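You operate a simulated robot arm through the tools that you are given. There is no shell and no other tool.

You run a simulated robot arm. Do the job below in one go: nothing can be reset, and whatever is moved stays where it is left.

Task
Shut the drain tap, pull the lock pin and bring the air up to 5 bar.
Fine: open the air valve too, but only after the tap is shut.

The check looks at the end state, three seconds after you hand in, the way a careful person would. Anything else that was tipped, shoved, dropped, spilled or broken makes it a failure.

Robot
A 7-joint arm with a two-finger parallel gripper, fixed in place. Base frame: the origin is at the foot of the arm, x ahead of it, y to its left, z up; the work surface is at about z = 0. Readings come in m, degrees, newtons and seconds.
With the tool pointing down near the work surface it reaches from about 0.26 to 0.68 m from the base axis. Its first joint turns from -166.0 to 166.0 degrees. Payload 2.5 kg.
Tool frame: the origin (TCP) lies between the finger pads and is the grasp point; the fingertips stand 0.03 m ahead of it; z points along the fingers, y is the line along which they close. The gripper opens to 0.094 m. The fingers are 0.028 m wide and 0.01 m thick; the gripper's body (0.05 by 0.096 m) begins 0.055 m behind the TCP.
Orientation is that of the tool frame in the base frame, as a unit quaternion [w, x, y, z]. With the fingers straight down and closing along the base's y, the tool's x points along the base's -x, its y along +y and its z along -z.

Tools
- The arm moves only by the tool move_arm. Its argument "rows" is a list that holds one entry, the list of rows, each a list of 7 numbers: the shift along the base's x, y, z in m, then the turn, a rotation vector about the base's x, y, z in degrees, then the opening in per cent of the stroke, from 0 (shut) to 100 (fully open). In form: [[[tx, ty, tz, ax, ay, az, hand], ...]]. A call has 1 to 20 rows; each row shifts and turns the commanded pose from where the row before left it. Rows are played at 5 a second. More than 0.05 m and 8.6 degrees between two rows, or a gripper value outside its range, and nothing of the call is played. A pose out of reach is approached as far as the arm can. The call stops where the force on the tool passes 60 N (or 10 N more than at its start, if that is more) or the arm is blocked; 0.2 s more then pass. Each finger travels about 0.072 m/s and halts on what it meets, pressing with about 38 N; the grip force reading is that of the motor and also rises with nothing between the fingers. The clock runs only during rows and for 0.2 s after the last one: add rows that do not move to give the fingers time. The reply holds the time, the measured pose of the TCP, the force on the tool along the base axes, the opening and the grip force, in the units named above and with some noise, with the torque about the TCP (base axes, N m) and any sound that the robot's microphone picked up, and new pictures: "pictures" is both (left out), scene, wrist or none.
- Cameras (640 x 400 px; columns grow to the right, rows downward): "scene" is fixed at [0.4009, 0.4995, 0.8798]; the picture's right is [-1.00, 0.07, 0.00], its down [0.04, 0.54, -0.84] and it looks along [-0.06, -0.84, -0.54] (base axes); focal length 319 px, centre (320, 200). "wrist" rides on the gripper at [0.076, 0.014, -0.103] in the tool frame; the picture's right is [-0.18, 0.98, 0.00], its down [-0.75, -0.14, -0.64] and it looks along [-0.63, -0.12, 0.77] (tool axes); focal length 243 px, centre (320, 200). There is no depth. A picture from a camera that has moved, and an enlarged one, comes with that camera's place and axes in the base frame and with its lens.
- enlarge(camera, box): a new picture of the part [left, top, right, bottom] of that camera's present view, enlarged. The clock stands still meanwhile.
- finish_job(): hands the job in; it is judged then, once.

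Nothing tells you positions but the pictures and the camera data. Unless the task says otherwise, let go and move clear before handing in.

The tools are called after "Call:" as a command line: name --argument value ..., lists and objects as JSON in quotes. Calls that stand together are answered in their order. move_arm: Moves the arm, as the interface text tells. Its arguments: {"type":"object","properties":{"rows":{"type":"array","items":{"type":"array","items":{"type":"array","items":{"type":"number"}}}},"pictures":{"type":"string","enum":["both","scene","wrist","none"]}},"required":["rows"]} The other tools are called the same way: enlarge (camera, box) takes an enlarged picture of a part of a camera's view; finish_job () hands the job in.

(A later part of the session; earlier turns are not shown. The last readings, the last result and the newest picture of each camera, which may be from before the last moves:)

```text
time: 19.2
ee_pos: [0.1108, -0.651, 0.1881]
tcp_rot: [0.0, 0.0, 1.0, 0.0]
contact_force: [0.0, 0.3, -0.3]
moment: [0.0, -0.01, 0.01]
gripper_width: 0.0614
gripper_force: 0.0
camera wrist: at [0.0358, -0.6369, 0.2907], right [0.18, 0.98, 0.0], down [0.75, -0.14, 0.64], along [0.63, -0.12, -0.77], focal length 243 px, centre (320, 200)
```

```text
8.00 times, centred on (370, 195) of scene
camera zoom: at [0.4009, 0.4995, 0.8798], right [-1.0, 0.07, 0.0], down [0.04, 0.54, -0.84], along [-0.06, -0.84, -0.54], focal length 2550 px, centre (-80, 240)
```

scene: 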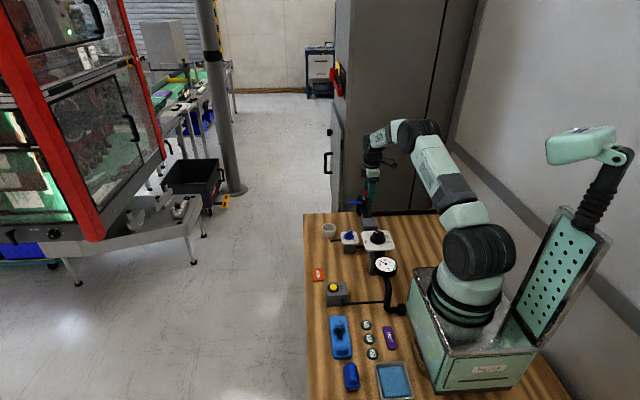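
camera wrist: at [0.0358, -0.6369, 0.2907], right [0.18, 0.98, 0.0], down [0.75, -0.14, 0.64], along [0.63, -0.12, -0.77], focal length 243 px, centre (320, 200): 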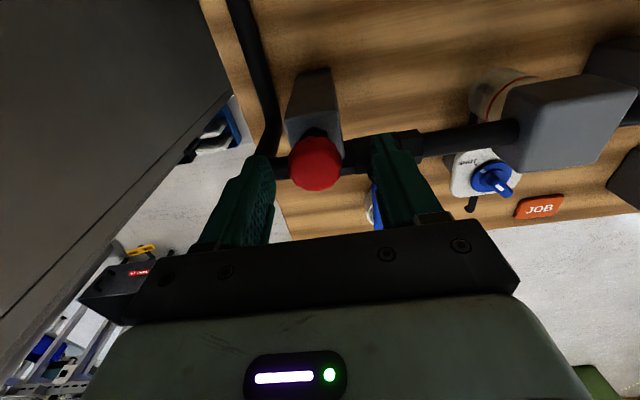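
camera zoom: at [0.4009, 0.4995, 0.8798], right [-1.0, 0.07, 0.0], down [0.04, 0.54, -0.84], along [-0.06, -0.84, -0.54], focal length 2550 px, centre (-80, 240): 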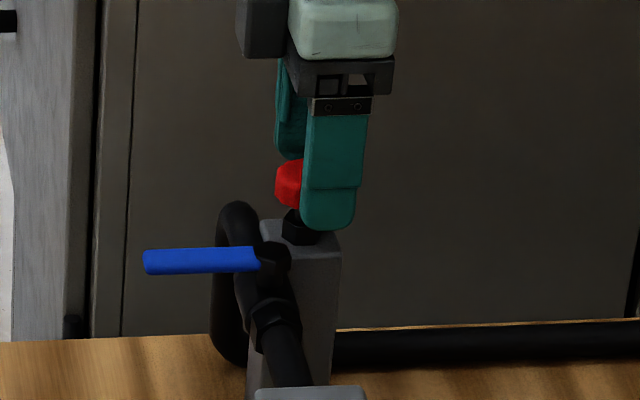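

Call:
move_arm --rows '[[[-0.001, -0.003, 0, 0, 0, 0, 60], [0, 0, 0, 0, 0, 0, 45], [0, 0, 0, 0, 0, 0, 36], [0, 0, 0, 0, 0, 0, 30], [0, 0, 0, 0, 0, 0, 25], [0, 0, 0, 0, 0, 0, 25]]]'

Call:
enlarge --camera "wrist" --box '[230, 80, 422, 200]'

Call:
enlarge --camera "scene" --box '[330, 170, 410, 220]'

```text
time: 20.6
ee_pos: [0.1101, -0.6551, 0.1887]
tcp_rot: [0.0, 0.001, 1.0, -0.002]
contact_force: [1.4, -19.6, -4.4]
moment: [-0.26, -0.03, -0.06]
gripper_width: 0.0326
gripper_force: 44.7
camera wrist: at [0.0349, -0.6403, 0.2909], right [0.18, 0.98, 0.0], down [0.75, -0.14, 0.64], along [0.63, -0.12, -0.77], focal length 243 px, centre (320, 200)
```

scene: 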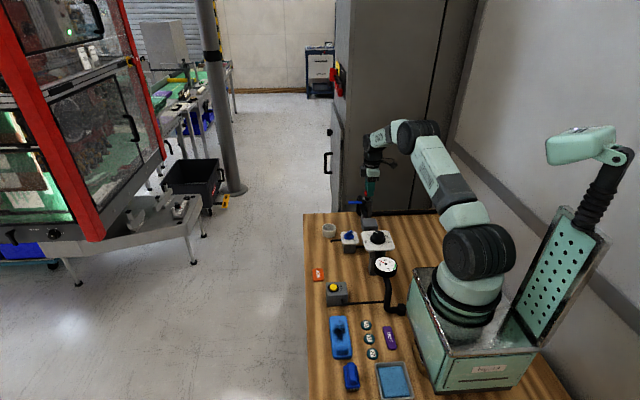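
wrist: 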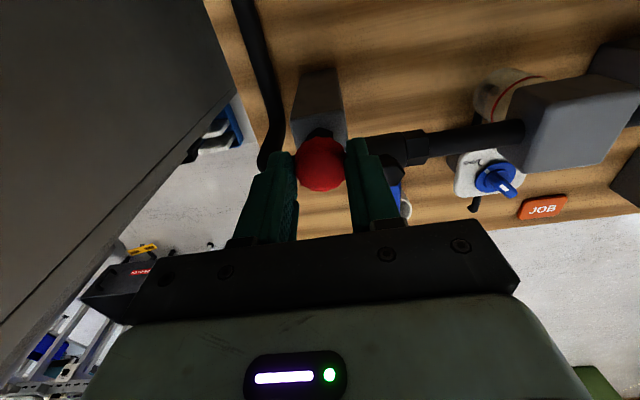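

```text
3.33 times, centred on (326, 140) of wrist
camera zoom: at [0.0349, -0.6403, 0.2909], right [0.18, 0.98, 0.0], down [0.75, -0.14, 0.64], along [0.63, -0.12, -0.77], focal length 809 px, centre (300, 400)
```

zoom: 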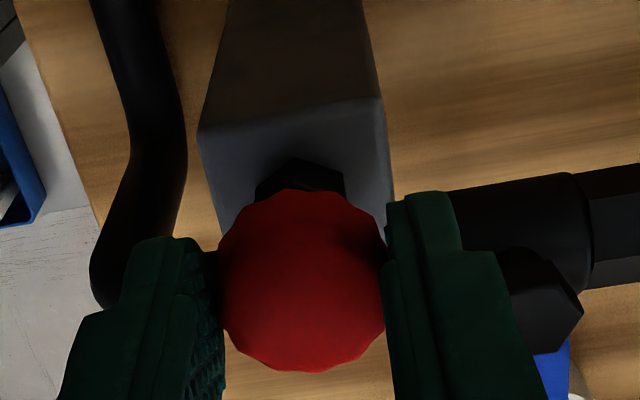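

```text
8.00 times, centred on (370, 195) of scene
camera zoom: at [0.4009, 0.4995, 0.8798], right [-1.0, 0.07, 0.0], down [0.04, 0.54, -0.84], along [-0.06, -0.84, -0.54], focal length 2550 px, centre (-80, 240)
```

zoom: 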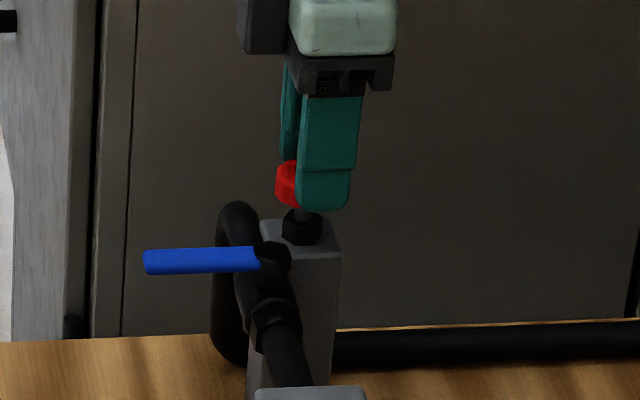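

The knob is gripped at 33 mm. I'll ease the small side load and pull straight up in small steps.

Call:
move_arm --rows '[[[0, -0.0015, 0, 0, 0, 0, 25], [0, 0, 0.003, 0, 0, 0, 25], [0, 0, 0.003, 0, 0, 0, 25], [0, 0, 0, 0, 0, 0, 25]]]' --pictures "scene"

Call:
enlarge --camera "scene" --box '[330, 170, 410, 220]'

```text
time: 21.6
ee_pos: [0.1104, -0.6549, 0.1936]
tcp_rot: [-0.001, 0.0, 1.0, 0.002]
contact_force: [-3.7, 4.0, 0.1]
moment: [-0.13, 0.09, -0.01]
gripper_width: 0.0324
gripper_force: 45.1
```

scene: 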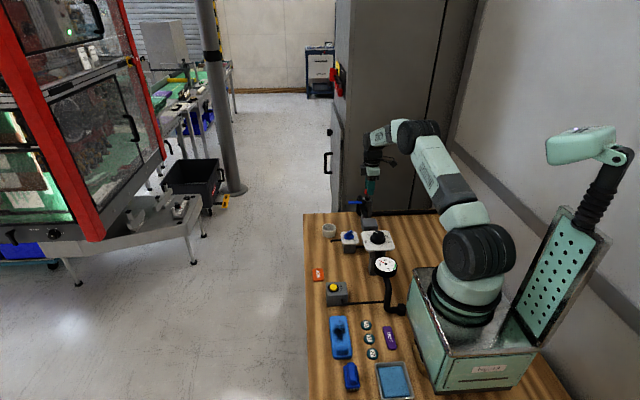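

```text
8.00 times, centred on (370, 195) of scene
camera zoom: at [0.4009, 0.4995, 0.8798], right [-1.0, 0.07, 0.0], down [0.04, 0.54, -0.84], along [-0.06, -0.84, -0.54], focal length 2550 px, centre (-80, 240)
```

zoom: 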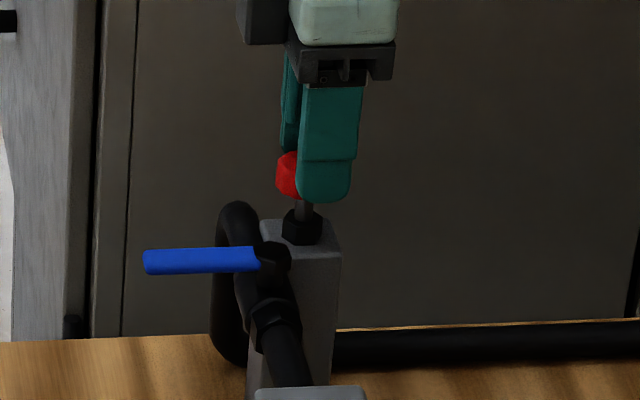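

Call:
move_arm --rows '[[[0, 0, 0.003, 0, 0, 0, 25], [0, 0, 0.003, 0, 0, 0, 25], [0, 0, 0, 0, 0, 0, 25]]]' --pictures "none"

Call:
enlarge --camera "scene" --box '[330, 170, 410, 220]'

```text
time: 22.4
ee_pos: [0.1102, -0.6558, 0.1999]
tcp_rot: [-0.001, 0.001, 1.0, 0.002]
contact_force: [-11.2, 15.7, 3.5]
moment: [0.21, -0.26, 0.17]
gripper_width: 0.0323
gripper_force: 44.7
```

```text
8.00 times, centred on (370, 195) of scene
camera zoom: at [0.4009, 0.4995, 0.8798], right [-1.0, 0.07, 0.0], down [0.04, 0.54, -0.84], along [-0.06, -0.84, -0.54], focal length 2550 px, centre (-80, 240)
```

zoom: 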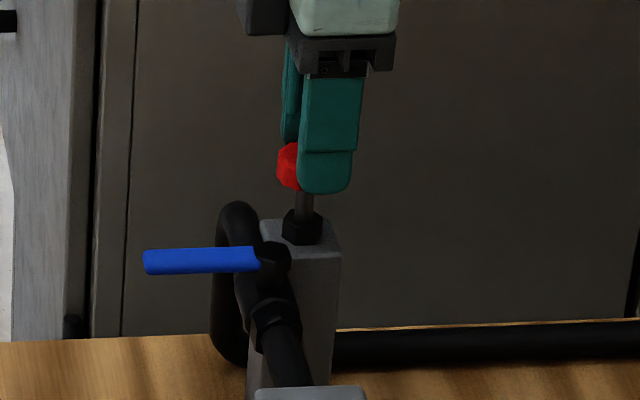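

Call:
move_arm --rows '[[[-0.0005, 0.001, 0.003, 0, 0, 0, 25], [0, 0, 0.003, 0, 0, 0, 25], [0, 0, 0, 0, 0, 0, 25]]]' --pictures "none"

Call:
enlarge --camera "scene" --box '[330, 170, 410, 220]'

```text
time: 23.2
ee_pos: [0.1127, -0.6547, 0.2079]
tcp_rot: [0.002, 0.0, 1.0, -0.002]
contact_force: [0.3, -10.1, 1.6]
moment: [-0.28, -0.04, -0.06]
gripper_width: 0.0325
gripper_force: 45.1
```

```text
8.00 times, centred on (370, 195) of scene
camera zoom: at [0.4009, 0.4995, 0.8798], right [-1.0, 0.07, 0.0], down [0.04, 0.54, -0.84], along [-0.06, -0.84, -0.54], focal length 2550 px, centre (-80, 240)
```

zoom: 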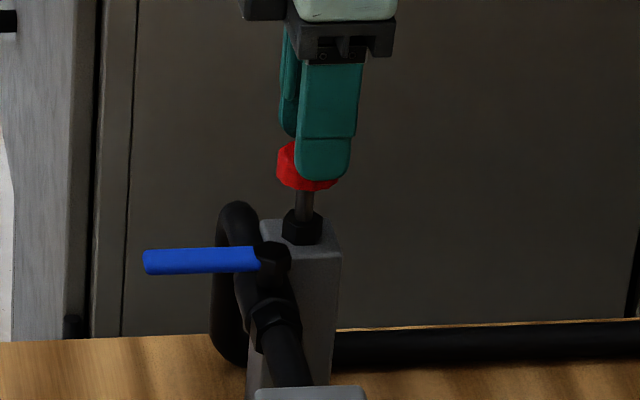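

The knob stopped after about 12 mm and the fingers slid up on it, so the pin is at the end of its travel. I'll open and see if it stays up.

Call:
move_arm --rows '[[[0, 0, 0, 0, 0, 0, 45], [0, 0, 0, 0, 0, 0, 60], [0, 0, 0, 0, 0, 0, 65], [0, 0, 0.03, 0, 0, 0, 65], [0, 0, 0.03, 0, 0, 0, 65], [0, 0, 0, 0, 0, 0, 65]]]'

Call:
enlarge --camera "scene" --box '[330, 170, 410, 220]'

Call:
enlarge --camera "wrist" --box '[230, 60, 422, 180]'

```text
time: 24.6
ee_pos: [0.1102, -0.6525, 0.2664]
tcp_rot: [-0.001, 0.0, 1.0, 0.0]
contact_force: [0.1, -0.5, -0.4]
moment: [0.03, 0.0, -0.02]
gripper_width: 0.0611
gripper_force: 0.1
camera wrist: at [0.035, -0.6386, 0.3687], right [0.18, 0.98, 0.0], down [0.75, -0.14, 0.64], along [0.63, -0.12, -0.77], focal length 243 px, centre (320, 200)
```

scene: 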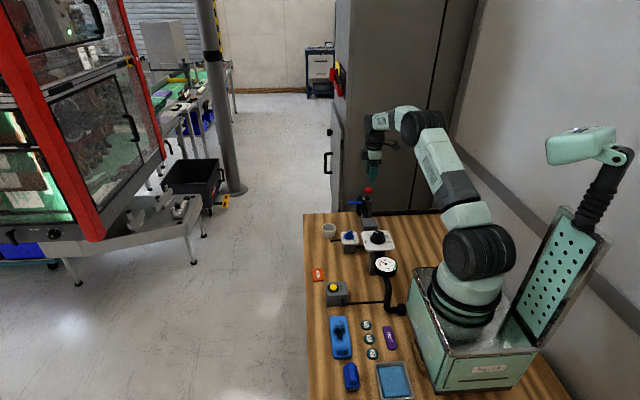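
wrist: 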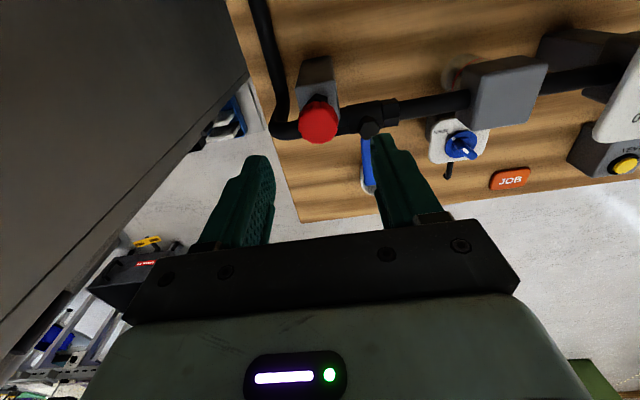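

```text
8.00 times, centred on (370, 195) of scene
camera zoom: at [0.4009, 0.4995, 0.8798], right [-1.0, 0.07, 0.0], down [0.04, 0.54, -0.84], along [-0.06, -0.84, -0.54], focal length 2550 px, centre (-80, 240)
```

zoom: 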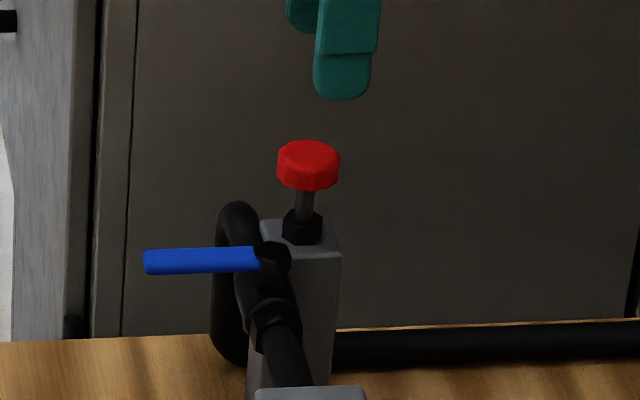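

```text
3.33 times, centred on (326, 120) of wrist
camera zoom: at [0.035, -0.6386, 0.3687], right [0.18, 0.98, 0.0], down [0.75, -0.14, 0.64], along [0.63, -0.12, -0.77], focal length 809 px, centre (300, 467)
```

zoom: 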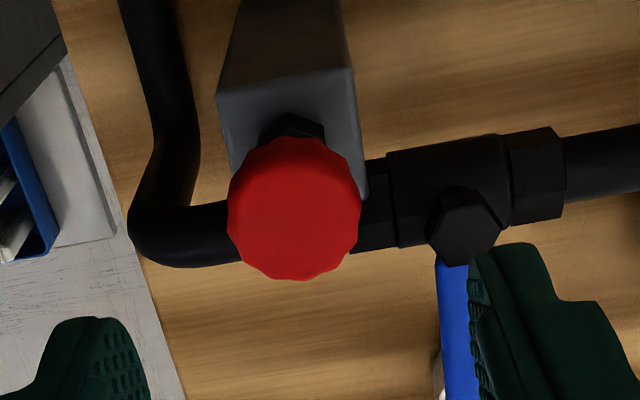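

The pin stays up, raised by about 12 mm. Next is the air valve lever: I'll move above its outer end to see it closely.

Call:
move_arm --rows '[[[0.025, 0.01, 0, 0, 0, 0, 65], [0.025, 0.015, 0, 0, 0, 0, 45], [0.022, 0.015, 0, 0, 0, 0, 36], [0, 0, 0, 0, 0, 0, 36], [0, 0, 0, 0, 0, 0, 36]]]'

Call:
enlarge --camera "wrist" --box '[230, 60, 422, 180]'

Call:
enlarge --camera "scene" --box '[330, 170, 410, 220]'

```text
time: 25.8
ee_pos: [0.1835, -0.6133, 0.264]
tcp_rot: [0.0, 0.0, 1.0, 0.0]
contact_force: [0.4, -0.2, 0.7]
moment: [-0.01, 0.01, 0.02]
gripper_width: 0.0339
gripper_force: 0.1
camera wrist: at [0.1081, -0.5998, 0.3666], right [0.18, 0.98, 0.0], down [0.75, -0.14, 0.64], along [0.63, -0.12, -0.77], focal length 243 px, centre (320, 200)
```

scene: 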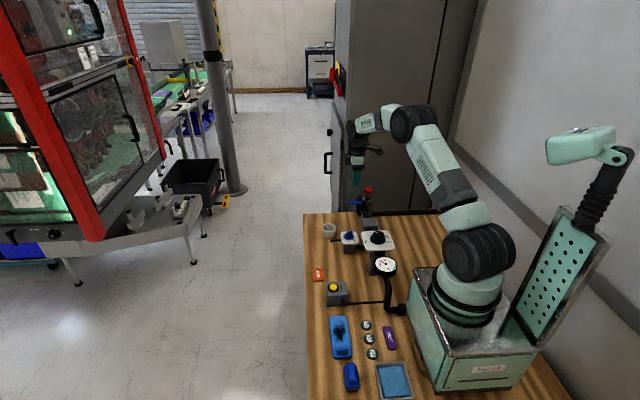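
wrist: 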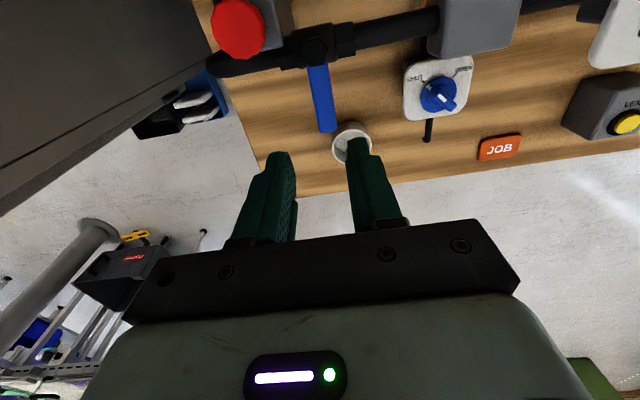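

```text
3.33 times, centred on (326, 120) of wrist
camera zoom: at [0.1081, -0.5998, 0.3666], right [0.18, 0.98, 0.0], down [0.75, -0.14, 0.64], along [0.63, -0.12, -0.77], focal length 809 px, centre (300, 467)
```

zoom: 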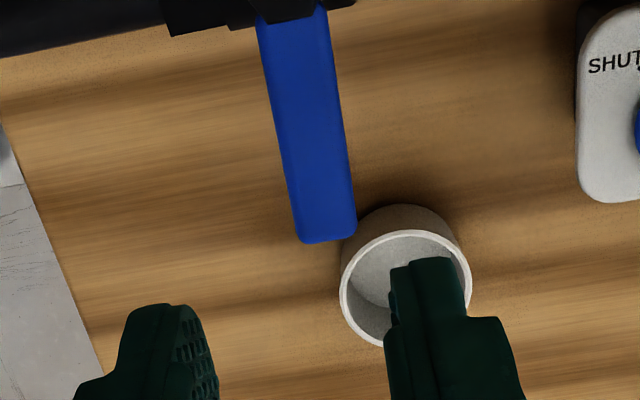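

```text
8.00 times, centred on (370, 195) of scene
camera zoom: at [0.4009, 0.4995, 0.8798], right [-1.0, 0.07, 0.0], down [0.04, 0.54, -0.84], along [-0.06, -0.84, -0.54], focal length 2550 px, centre (-80, 240)
```

zoom: 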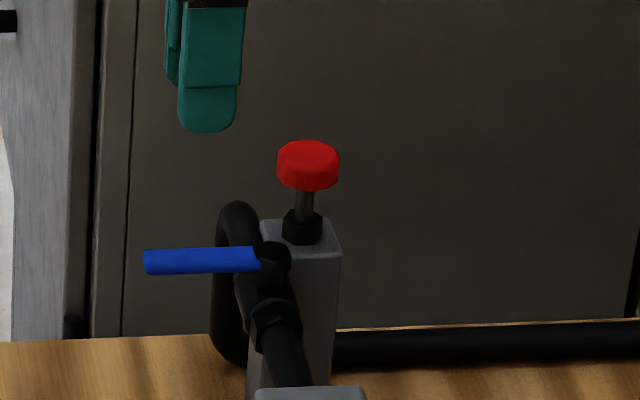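

The lever lies along +x, with its pivot at about (0.138, -0.609), its tip at x 0.204 and its top near z 0.154. I'll straddle its outer part loosely and swing it toward +y to line it up with the pipe.

Call:
move_arm --rows '[[[0.004, 0.0035, -0.02, 0, 0, 0, 36], [0, 0, -0.025, 0, 0, 0, 36], [0, 0, -0.02, 0, 0, 0, 36], [0, 0, 0, 0, 0, 0, 36]]]'

Call:
enlarge --camera "wrist" --box '[230, 60, 422, 180]'

Call:
enlarge --camera "scene" --box '[330, 170, 410, 220]'

```text
time: 26.8
ee_pos: [0.1877, -0.6115, 0.2005]
tcp_rot: [0.0, 0.0, 1.0, 0.0]
contact_force: [-0.6, 0.4, -1.0]
moment: [-0.02, 0.01, 0.04]
gripper_width: 0.0339
gripper_force: 0.1
camera wrist: at [0.1123, -0.5963, 0.3027], right [0.18, 0.98, 0.0], down [0.75, -0.14, 0.64], along [0.63, -0.12, -0.77], focal length 243 px, centre (320, 200)
```

scene: 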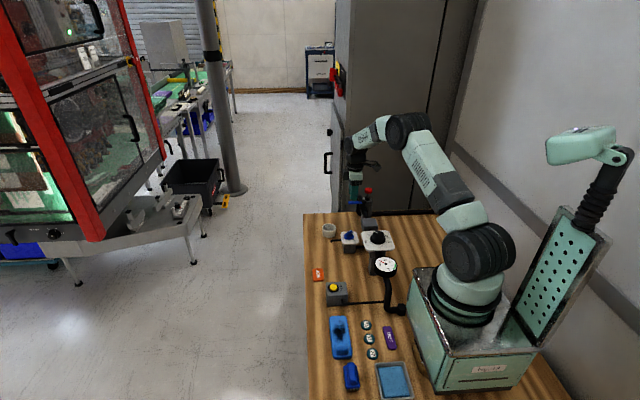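
wrist: 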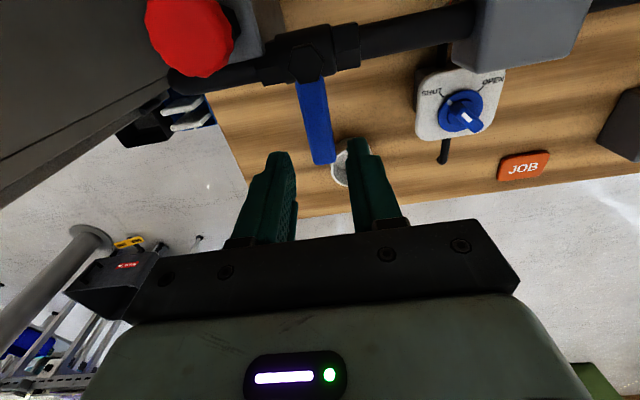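

```text
3.33 times, centred on (326, 120) of wrist
camera zoom: at [0.1123, -0.5963, 0.3027], right [0.18, 0.98, 0.0], down [0.75, -0.14, 0.64], along [0.63, -0.12, -0.77], focal length 809 px, centre (300, 467)
```

zoom: 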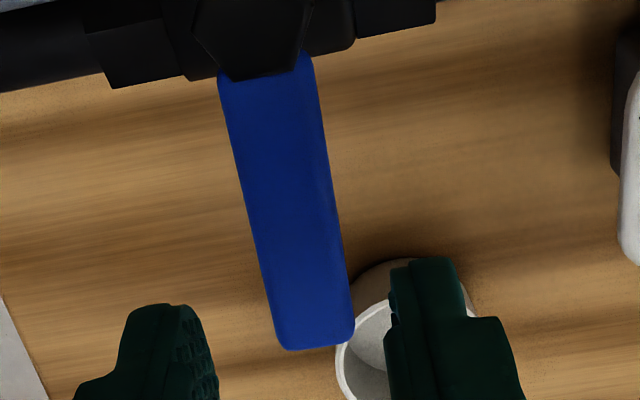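

```text
8.00 times, centred on (370, 195) of scene
camera zoom: at [0.4009, 0.4995, 0.8798], right [-1.0, 0.07, 0.0], down [0.04, 0.54, -0.84], along [-0.06, -0.84, -0.54], focal length 2550 px, centre (-80, 240)
```

zoom: 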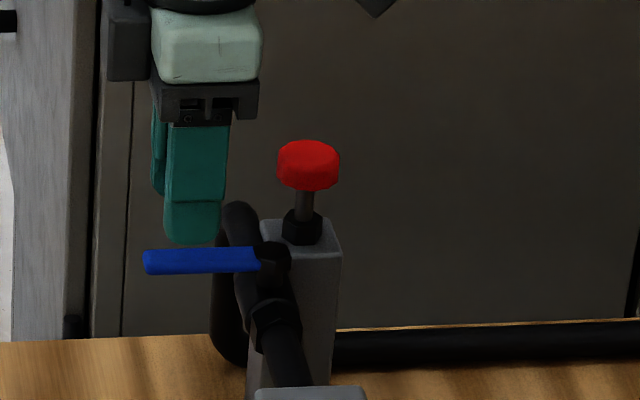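

Call:
move_arm --rows '[[[0, 0, -0.013, 0, 0, 0, 36], [0, 0, -0.012, 0, 0, 0, 36], [0, 0, 0, 0, 0, 0, 30], [0, 0, 0, 0, 0, 0, 30]]]'

Call:
enlarge --camera "wrist" --box '[230, 60, 422, 180]'

Call:
enlarge --camera "scene" --box '[330, 170, 410, 220]'

```text
time: 27.8
ee_pos: [0.186, -0.6099, 0.1752]
tcp_rot: [0.0, 0.0, 1.0, -0.001]
contact_force: [0.7, 0.4, -0.7]
moment: [-0.05, -0.02, -0.04]
gripper_width: 0.0284
gripper_force: 0.0
camera wrist: at [0.1108, -0.5952, 0.277], right [0.18, 0.98, 0.0], down [0.75, -0.14, 0.64], along [0.63, -0.12, -0.77], focal length 243 px, centre (320, 200)
```

scene: 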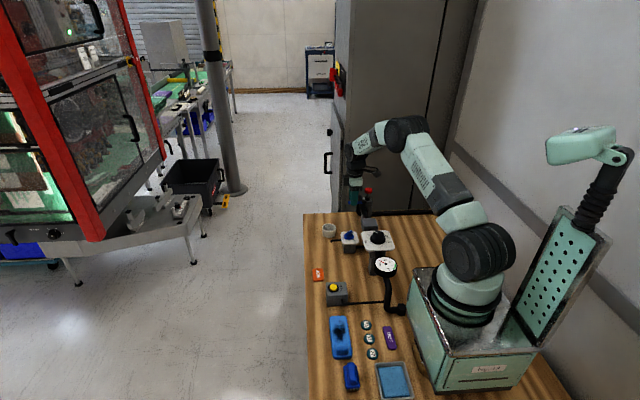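
wrist: 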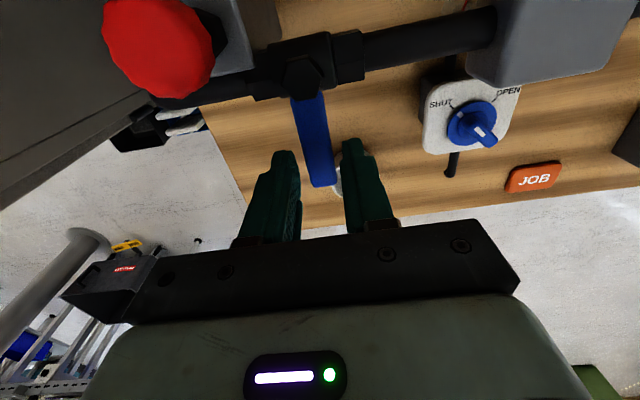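

```text
3.33 times, centred on (326, 120) of wrist
camera zoom: at [0.1108, -0.5952, 0.277], right [0.18, 0.98, 0.0], down [0.75, -0.14, 0.64], along [0.63, -0.12, -0.77], focal length 809 px, centre (300, 467)
```

zoom: 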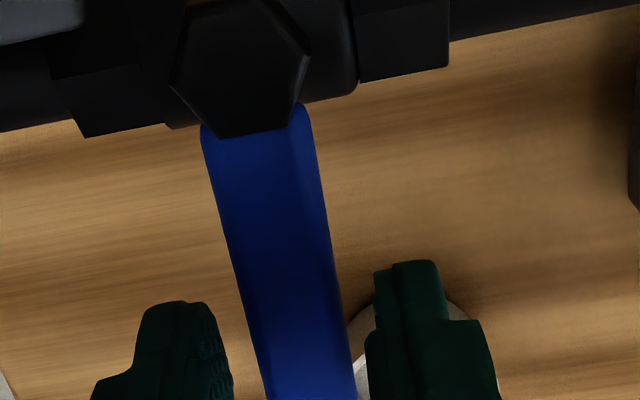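

```text
8.00 times, centred on (370, 195) of scene
camera zoom: at [0.4009, 0.4995, 0.8798], right [-1.0, 0.07, 0.0], down [0.04, 0.54, -0.84], along [-0.06, -0.84, -0.54], focal length 2550 px, centre (-80, 240)
```

zoom: 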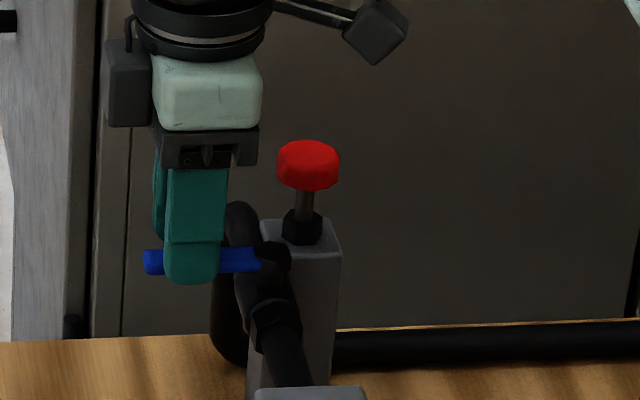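

Lever is between the fingers. I'll start the swing with a first 22° and check the resistance.

Call:
move_arm --rows '[[[-0.0004, 0.0064, 0, 0, 0, 7.5, 30], [-0.0013, 0.0063, 0, 0, 0, 7.5, 30], [-0.0021, 0.0061, 0, 0, 0, 7.5, 30], [0, 0, 0, 0, 0, 0, 30]]]'

Call:
enlarge --camera "wrist" --box '[230, 60, 422, 180]'

```text
time: 28.8
ee_pos: [0.184, -0.5922, 0.1753]
tcp_rot: [0.0, -0.196, 0.981, -0.001]
contact_force: [0.0, -2.7, 0.6]
moment: [-0.06, 0.0, -0.02]
gripper_width: 0.0289
gripper_force: 0.8
camera wrist: at [0.1081, -0.6078, 0.2782], right [-0.21, 0.98, 0.0], down [0.75, 0.16, 0.64], along [0.63, 0.13, -0.77], focal length 243 px, centre (320, 200)
```

scene: 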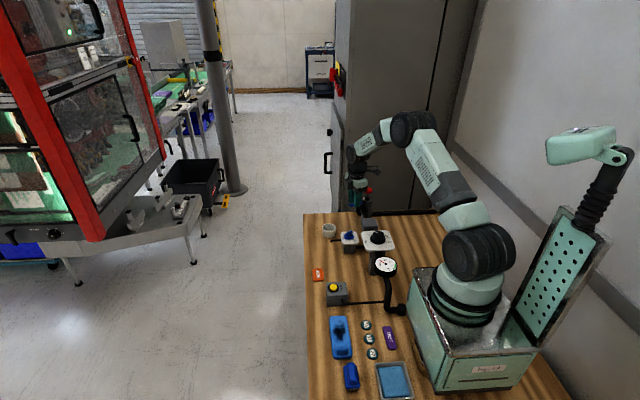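
wrist: 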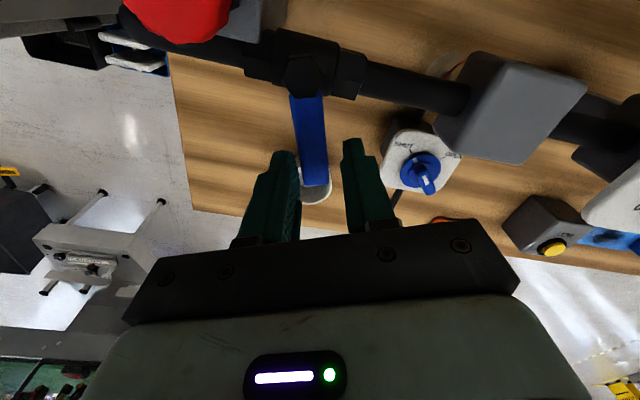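

```text
3.33 times, centred on (326, 120) of wrist
camera zoom: at [0.1081, -0.6078, 0.2782], right [-0.21, 0.98, 0.0], down [0.75, 0.16, 0.64], along [0.63, 0.13, -0.77], focal length 809 px, centre (300, 467)
```

zoom: 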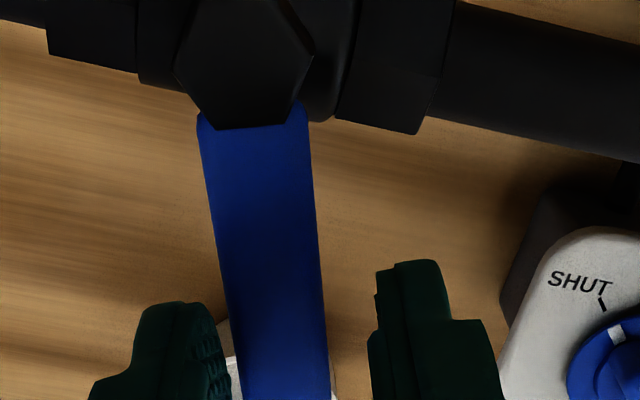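

The lever moves freely in this direction (about 3 N). I'll carry on along the arc.

Call:
move_arm --rows '[[[-0.0028, 0.0057, 0, 0, 0, 7.5, 30], [-0.0036, 0.0053, 0, 0, 0, 7.5, 30], [-0.0042, 0.0048, 0, 0, 0, 7.5, 30], [-0.0048, 0.0042, 0, 0, 0, 7.5, 30], [-0.0053, 0.0036, 0, 0, 0, 7.5, 30], [0, 0, 0, 0, 0, 0, 30]]]'

Call:
enlarge --camera "wrist" --box '[230, 60, 422, 180]'

Call:
enlarge --camera "scene" --box '[330, 170, 410, 220]'

```text
time: 30.2
ee_pos: [0.1631, -0.5691, 0.1756]
tcp_rot: [0.0, -0.501, 0.866, 0.0]
contact_force: [1.2, -0.3, -0.8]
moment: [-0.02, -0.03, -0.01]
gripper_width: 0.0287
gripper_force: 0.1
camera wrist: at [0.1129, -0.6276, 0.2778], right [-0.76, 0.65, 0.0], down [0.5, 0.58, 0.64], along [0.42, 0.49, -0.77], focal length 243 px, centre (320, 200)
```

scene: 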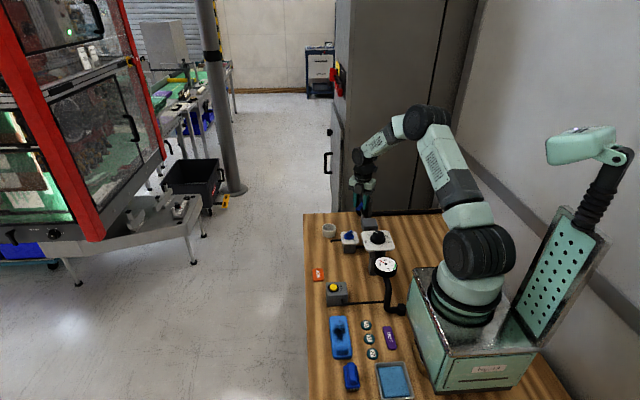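
wrist: 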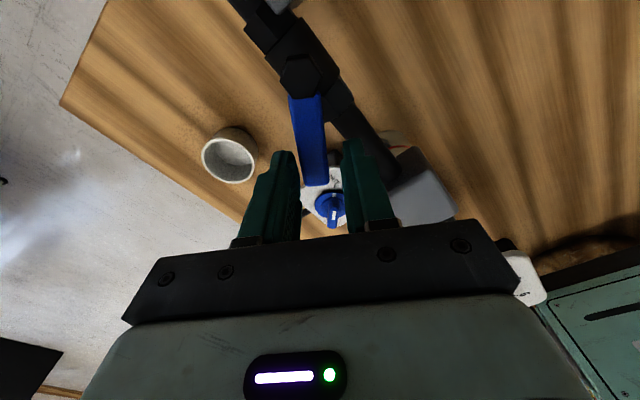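

```text
3.33 times, centred on (326, 120) of wrist
camera zoom: at [0.1129, -0.6276, 0.2778], right [-0.76, 0.65, 0.0], down [0.5, 0.58, 0.64], along [0.42, 0.49, -0.77], focal length 809 px, centre (300, 467)
```

zoom: 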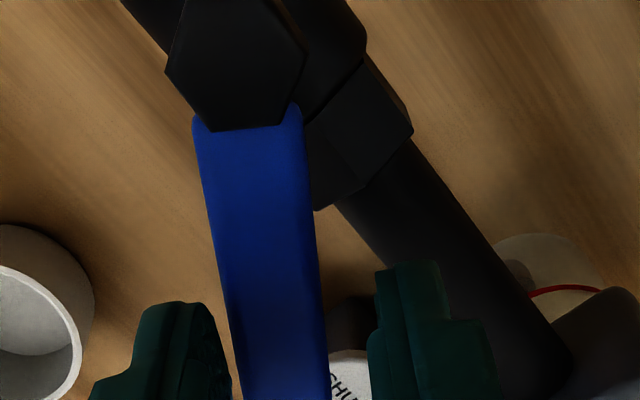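

```text
8.00 times, centred on (370, 195) of scene
camera zoom: at [0.4009, 0.4995, 0.8798], right [-1.0, 0.07, 0.0], down [0.04, 0.54, -0.84], along [-0.06, -0.84, -0.54], focal length 2550 px, centre (-80, 240)
```

zoom: 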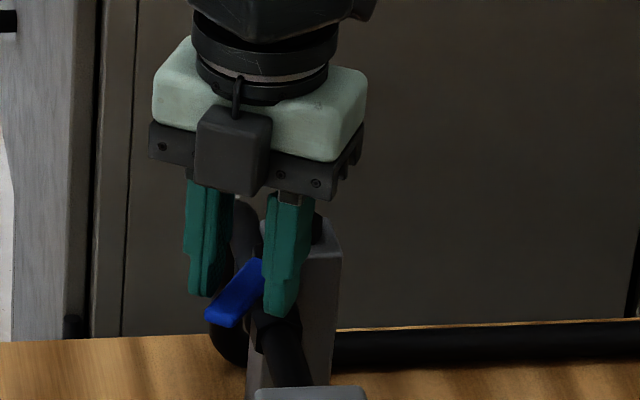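

Call:
move_arm --rows '[[[-0.0057, 0.0028, 0.001, 0, 0, 7.5, 30], [-0.0061, 0.0021, 0.001, 0, 0, 7.5, 30], [0, 0, 0, 0, 0, 0, 30]]]'

Call:
enlarge --camera "wrist" --box '[230, 60, 422, 180]'

Call:
enlarge --camera "scene" --box '[330, 180, 410, 230]'

```text
time: 31.0
ee_pos: [0.1512, -0.563, 0.1766]
tcp_rot: [0.0, -0.609, 0.793, 0.0]
contact_force: [0.1, -0.5, -0.7]
moment: [-0.01, -0.04, 0.0]
gripper_width: 0.0287
gripper_force: 0.3
camera wrist: at [0.1184, -0.6339, 0.2796], right [-0.9, 0.43, 0.0], down [0.33, 0.69, 0.64], along [0.28, 0.58, -0.77], focal length 243 px, centre (320, 200)
```

scene: 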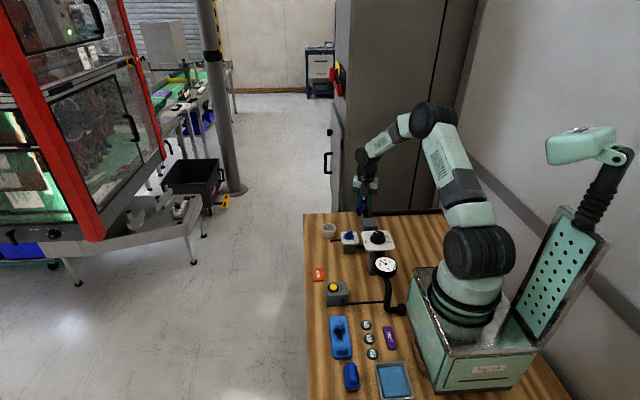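
wrist: 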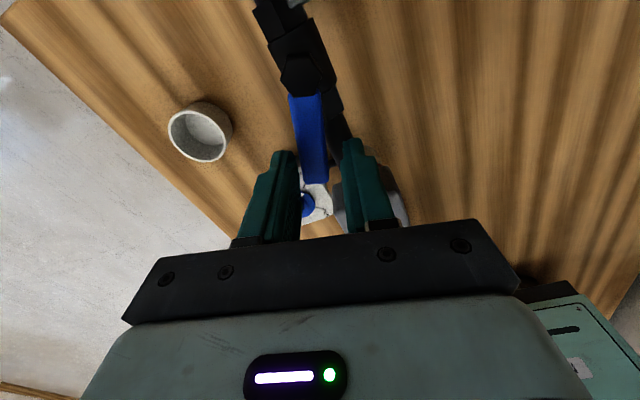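

```text
3.33 times, centred on (326, 120) of wrist
camera zoom: at [0.1184, -0.6339, 0.2796], right [-0.9, 0.43, 0.0], down [0.33, 0.69, 0.64], along [0.28, 0.58, -0.77], focal length 809 px, centre (300, 467)
```

zoom: 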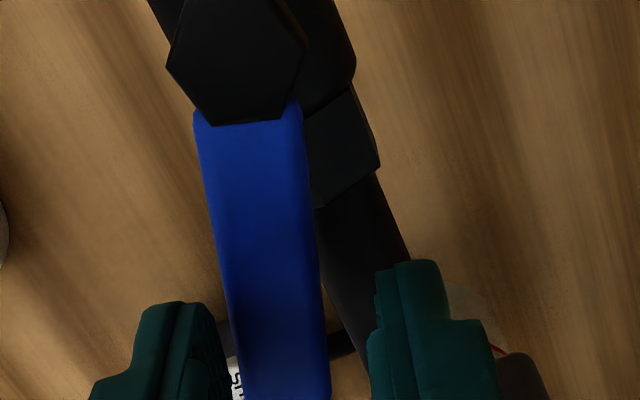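

```text
8.00 times, centred on (370, 205) of scene
camera zoom: at [0.4009, 0.4995, 0.8798], right [-1.0, 0.07, 0.0], down [0.04, 0.54, -0.84], along [-0.06, -0.84, -0.54], focal length 2550 px, centre (-80, 160)
```

zoom: 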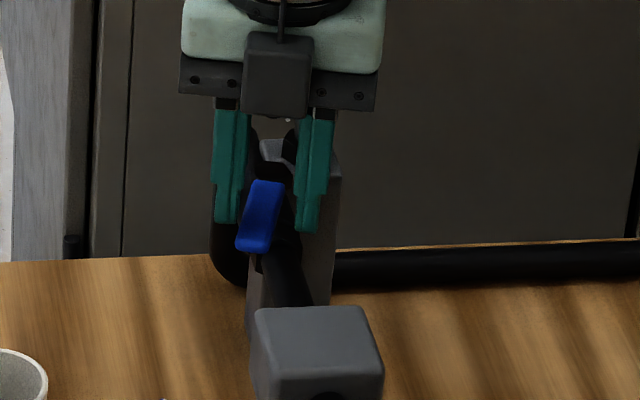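

Call:
move_arm --rows '[[[-0.0063, 0.0013, 0, 0, 0, 7.5, 30], [-0.0064, 0.0004, 0, 0, 0, 7.5, 30], [0, 0, 0, 0, 0, 0, 30]]]'

Call:
enlarge --camera "wrist" --box '[230, 60, 422, 180]'

Call:
enlarge --camera "scene" --box '[330, 180, 410, 230]'

```text
time: 31.8
ee_pos: [0.1388, -0.5617, 0.1774]
tcp_rot: [0.0, 0.708, -0.707, -0.001]
contact_force: [0.7, 0.4, 0.6]
moment: [0.01, -0.05, -0.01]
gripper_width: 0.0288
gripper_force: 0.2
camera wrist: at [0.1251, -0.6377, 0.2798], right [-0.98, 0.18, 0.0], down [0.14, 0.75, 0.64], along [0.12, 0.63, -0.77], focal length 243 px, centre (320, 200)
```

scene: 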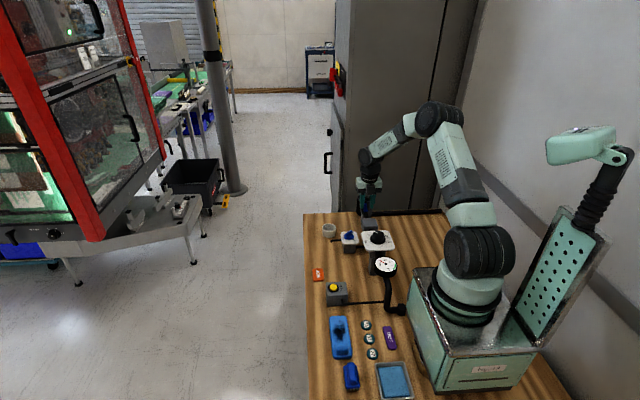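
wrist: 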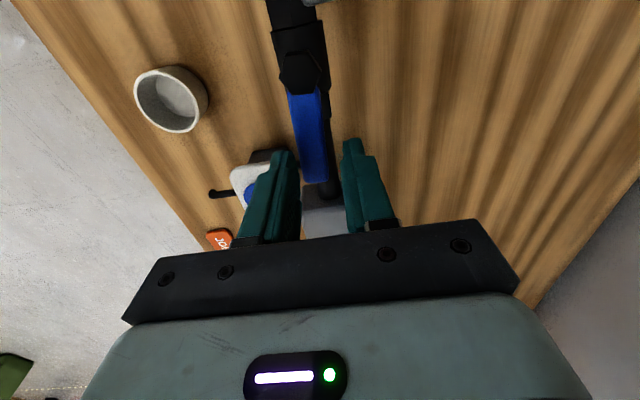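

```text
3.33 times, centred on (326, 120) of wrist
camera zoom: at [0.1251, -0.6377, 0.2798], right [-0.98, 0.18, 0.0], down [0.14, 0.75, 0.64], along [0.12, 0.63, -0.77], focal length 809 px, centre (300, 467)
```

zoom: 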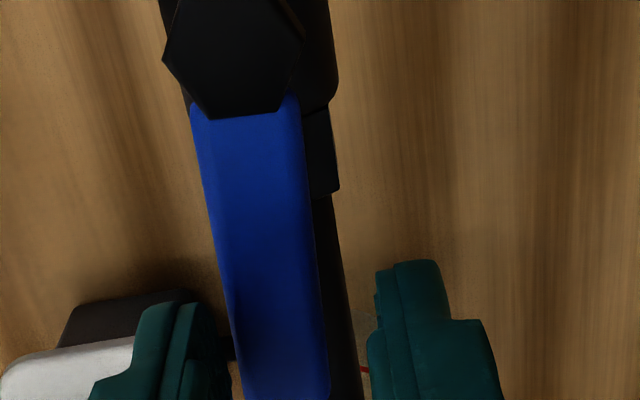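

```text
8.00 times, centred on (370, 205) of scene
camera zoom: at [0.4009, 0.4995, 0.8798], right [-1.0, 0.07, 0.0], down [0.04, 0.54, -0.84], along [-0.06, -0.84, -0.54], focal length 2550 px, centre (-80, 160)
```

zoom: 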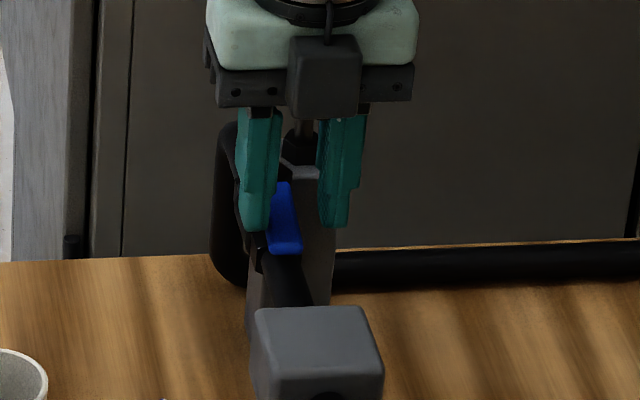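

The lever is nearly in line with the pipe. I'll nudge it the last few millimetres toward -x until it meets its stop.

Call:
move_arm --rows '[[[-0.002, 0, 0, 0, 0, 0, 30], [-0.002, 0, 0, 0, 0, 0, 30], [0, 0, 0, 0, 0, 0, 30]]]' --pictures "none"

Call:
enlarge --camera "wrist" --box '[230, 60, 422, 180]'

```text
time: 32.6
ee_pos: [0.1358, -0.5622, 0.1778]
tcp_rot: [0.0, -0.707, 0.707, 0.001]
contact_force: [2.0, 1.4, 0.4]
moment: [0.03, -0.09, 0.0]
gripper_width: 0.0293
gripper_force: 1.1
```

```text
3.33 times, centred on (326, 120) of wrist
camera zoom: at [0.1213, -0.6379, 0.2798], right [-0.98, 0.18, 0.0], down [0.14, 0.75, 0.64], along [0.12, 0.63, -0.77], focal length 809 px, centre (300, 467)
```

zoom: 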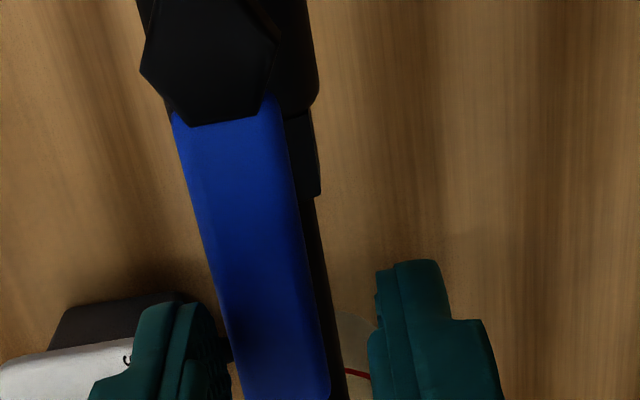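

Call:
move_arm --rows '[[[-0.0015, 0, 0, 0, 0, 0, 30], [0, 0, 0, 0, 0, 0, 30]]]' --pictures "none"

Call:
enlarge --camera "wrist" --box '[230, 60, 422, 180]'

Call:
enlarge --camera "scene" --box '[330, 180, 410, 230]'

Call:
enlarge --camera "scene" --box '[356, 240, 420, 290]'

```text
time: 33.2
ee_pos: [0.1327, -0.5625, 0.178]
tcp_rot: [0.0, -0.706, 0.708, 0.001]
contact_force: [0.7, -0.1, -0.5]
moment: [0.0, 0.01, 0.02]
gripper_width: 0.0283
gripper_force: 0.0
```

```text
3.33 times, centred on (326, 120) of wrist
camera zoom: at [0.12, -0.6382, 0.2804], right [-0.98, 0.18, 0.0], down [0.14, 0.75, 0.64], along [0.12, 0.63, -0.77], focal length 809 px, centre (300, 467)
```

zoom: 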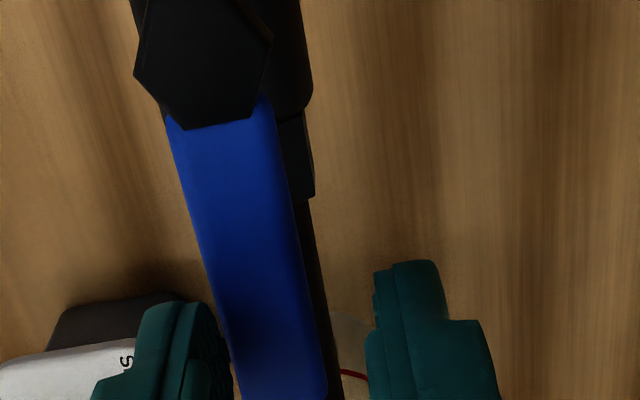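

```text
8.00 times, centred on (370, 205) of scene
camera zoom: at [0.4009, 0.4995, 0.8798], right [-1.0, 0.07, 0.0], down [0.04, 0.54, -0.84], along [-0.06, -0.84, -0.54], focal length 2550 px, centre (-80, 160)
```

zoom: 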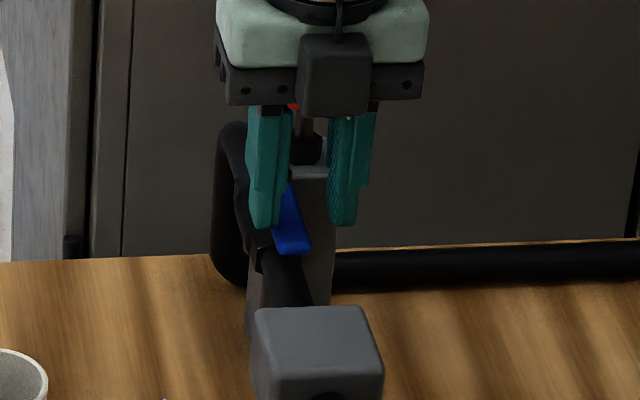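

```text
8.00 times, centred on (388, 265) of scene
camera zoom: at [0.4009, 0.4995, 0.8798], right [-1.0, 0.07, 0.0], down [0.04, 0.54, -0.84], along [-0.06, -0.84, -0.54], focal length 2550 px, centre (-224, -320)
```

zoom: 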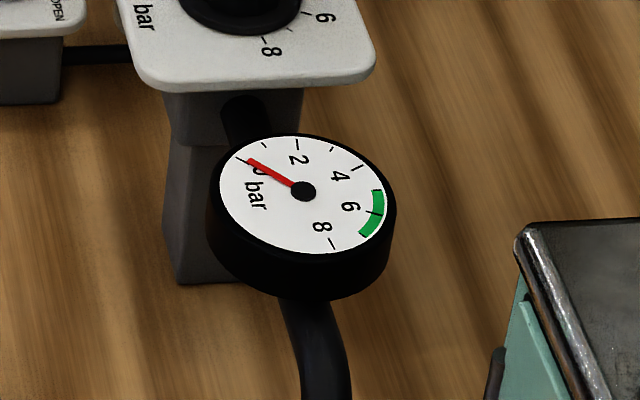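

Call:
move_arm --rows '[[[-0.0015, 0, 0, 0, 0, 0, 30], [0, 0, 0, 0, 0, 0, 30]]]' --pictures "none"

Call:
enlarge --camera "wrist" --box '[230, 60, 422, 180]'

Call:
enlarge --camera "scene" --box '[330, 180, 410, 230]'

```text
time: 33.8
ee_pos: [0.1322, -0.5633, 0.1785]
tcp_rot: [0.001, -0.707, 0.707, 0.0]
contact_force: [0.0, 0.7, 0.8]
moment: [-0.01, 0.01, 0.02]
gripper_width: 0.0285
gripper_force: 0.8
```

```text
3.33 times, centred on (326, 120) of wrist
camera zoom: at [0.1181, -0.638, 0.2801], right [-0.98, 0.18, 0.0], down [0.14, 0.75, 0.64], along [0.12, 0.63, -0.77], focal length 809 px, centre (300, 467)
```

zoom: 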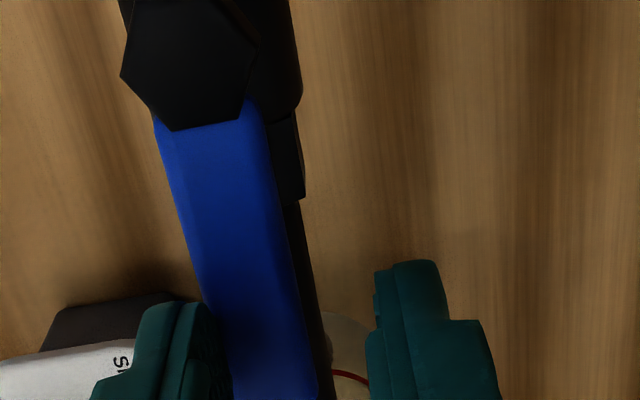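

```text
8.00 times, centred on (370, 205) of scene
camera zoom: at [0.4009, 0.4995, 0.8798], right [-1.0, 0.07, 0.0], down [0.04, 0.54, -0.84], along [-0.06, -0.84, -0.54], focal length 2550 px, centre (-80, 160)
```

zoom: 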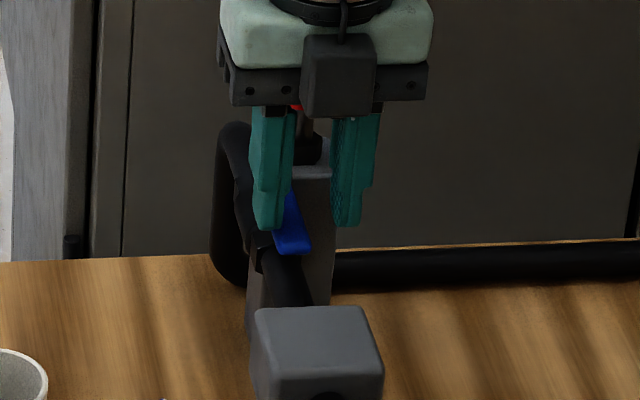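

Call:
move_arm --rows '[[[-0.002, 0, 0, 0, 0, 0, 30], [0, 0, 0, 0, 0, 0, 30]]]' --pictures "none"

Call:
enlarge --camera "scene" --box '[330, 180, 410, 230]'

```text
time: 34.4
ee_pos: [0.1304, -0.5619, 0.1776]
tcp_rot: [0.0, -0.707, 0.707, 0.0]
contact_force: [0.2, 0.6, 0.3]
moment: [0.01, -0.01, 0.0]
gripper_width: 0.0282
gripper_force: 0.0
```

```text
8.00 times, centred on (370, 205) of scene
camera zoom: at [0.4009, 0.4995, 0.8798], right [-1.0, 0.07, 0.0], down [0.04, 0.54, -0.84], along [-0.06, -0.84, -0.54], focal length 2550 px, centre (-80, 160)
```

zoom: 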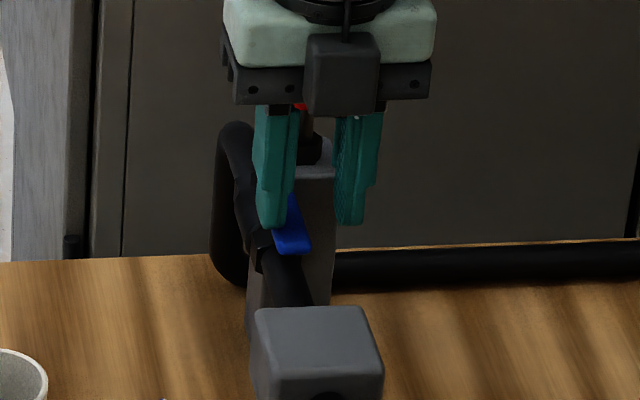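

The lever no longer moves with the fingers. It looks settled in line with the pipe, so I'll rise clear and confirm from above.

Call:
move_arm --rows '[[[0.001, 0, 0.015, 0, 0, 0, 30], [0, 0, 0.03, 0, 0, 0, 36], [0, 0, 0.045, 0, 0, 0, 45], [0, 0.02, 0.02, 0, 0, 0, 45], [0, 0, 0, 0, 0, 0, 45]]]'

Call:
enlarge --camera "wrist" --box '[200, 0, 456, 160]'

Call:
enlarge --camera "scene" --box '[330, 180, 410, 230]'

```text
time: 35.6
ee_pos: [0.1295, -0.5399, 0.288]
tcp_rot: [0.0, 0.707, -0.707, 0.0]
contact_force: [-0.9, 0.1, 0.9]
moment: [0.0, -0.04, -0.02]
gripper_width: 0.0423
gripper_force: 0.0
camera wrist: at [0.1166, -0.6164, 0.3898], right [-0.98, 0.18, 0.0], down [0.14, 0.75, 0.64], along [0.12, 0.63, -0.77], focal length 243 px, centre (320, 200)
```

scene: 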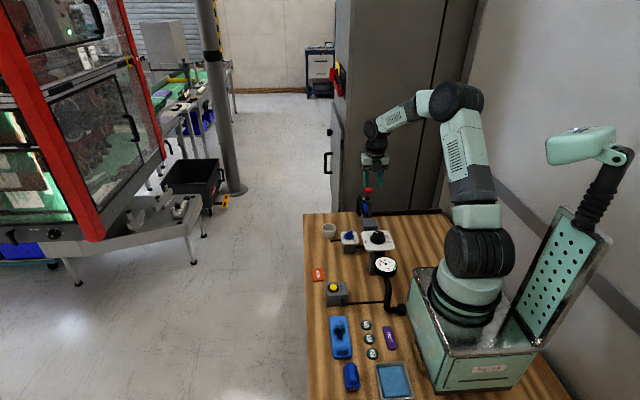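
wrist: 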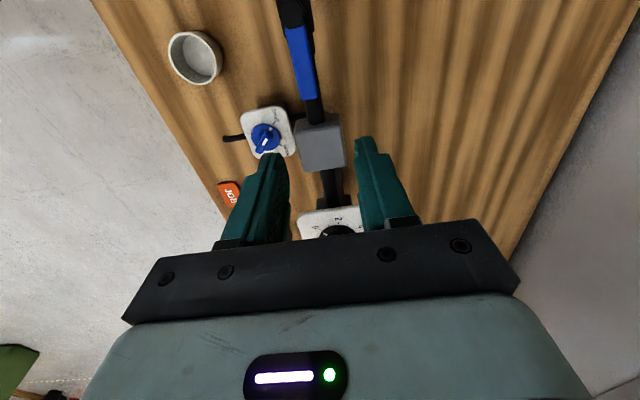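

```text
2.50 times, centred on (328, 80) of wrist
camera zoom: at [0.1166, -0.6164, 0.3898], right [-0.98, 0.18, 0.0], down [0.14, 0.75, 0.64], along [0.12, 0.63, -0.77], focal length 606 px, centre (300, 500)
```

zoom: 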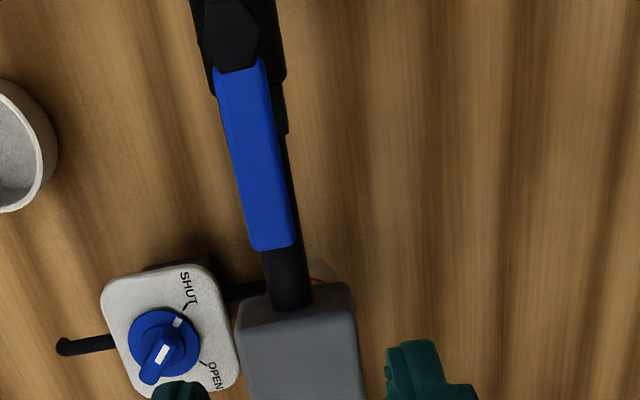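

```text
8.00 times, centred on (370, 205) of scene
camera zoom: at [0.4009, 0.4995, 0.8798], right [-1.0, 0.07, 0.0], down [0.04, 0.54, -0.84], along [-0.06, -0.84, -0.54], focal length 2550 px, centre (-80, 160)
```

zoom: 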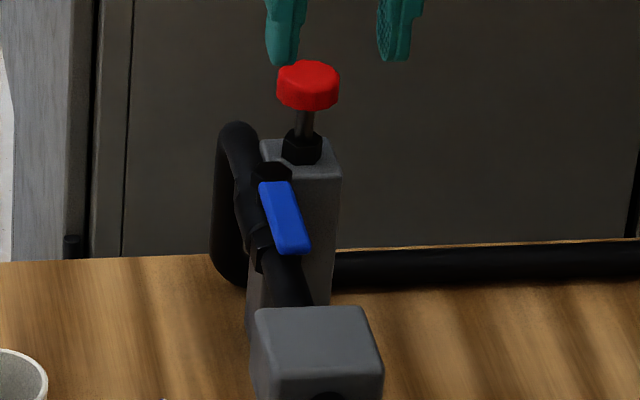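

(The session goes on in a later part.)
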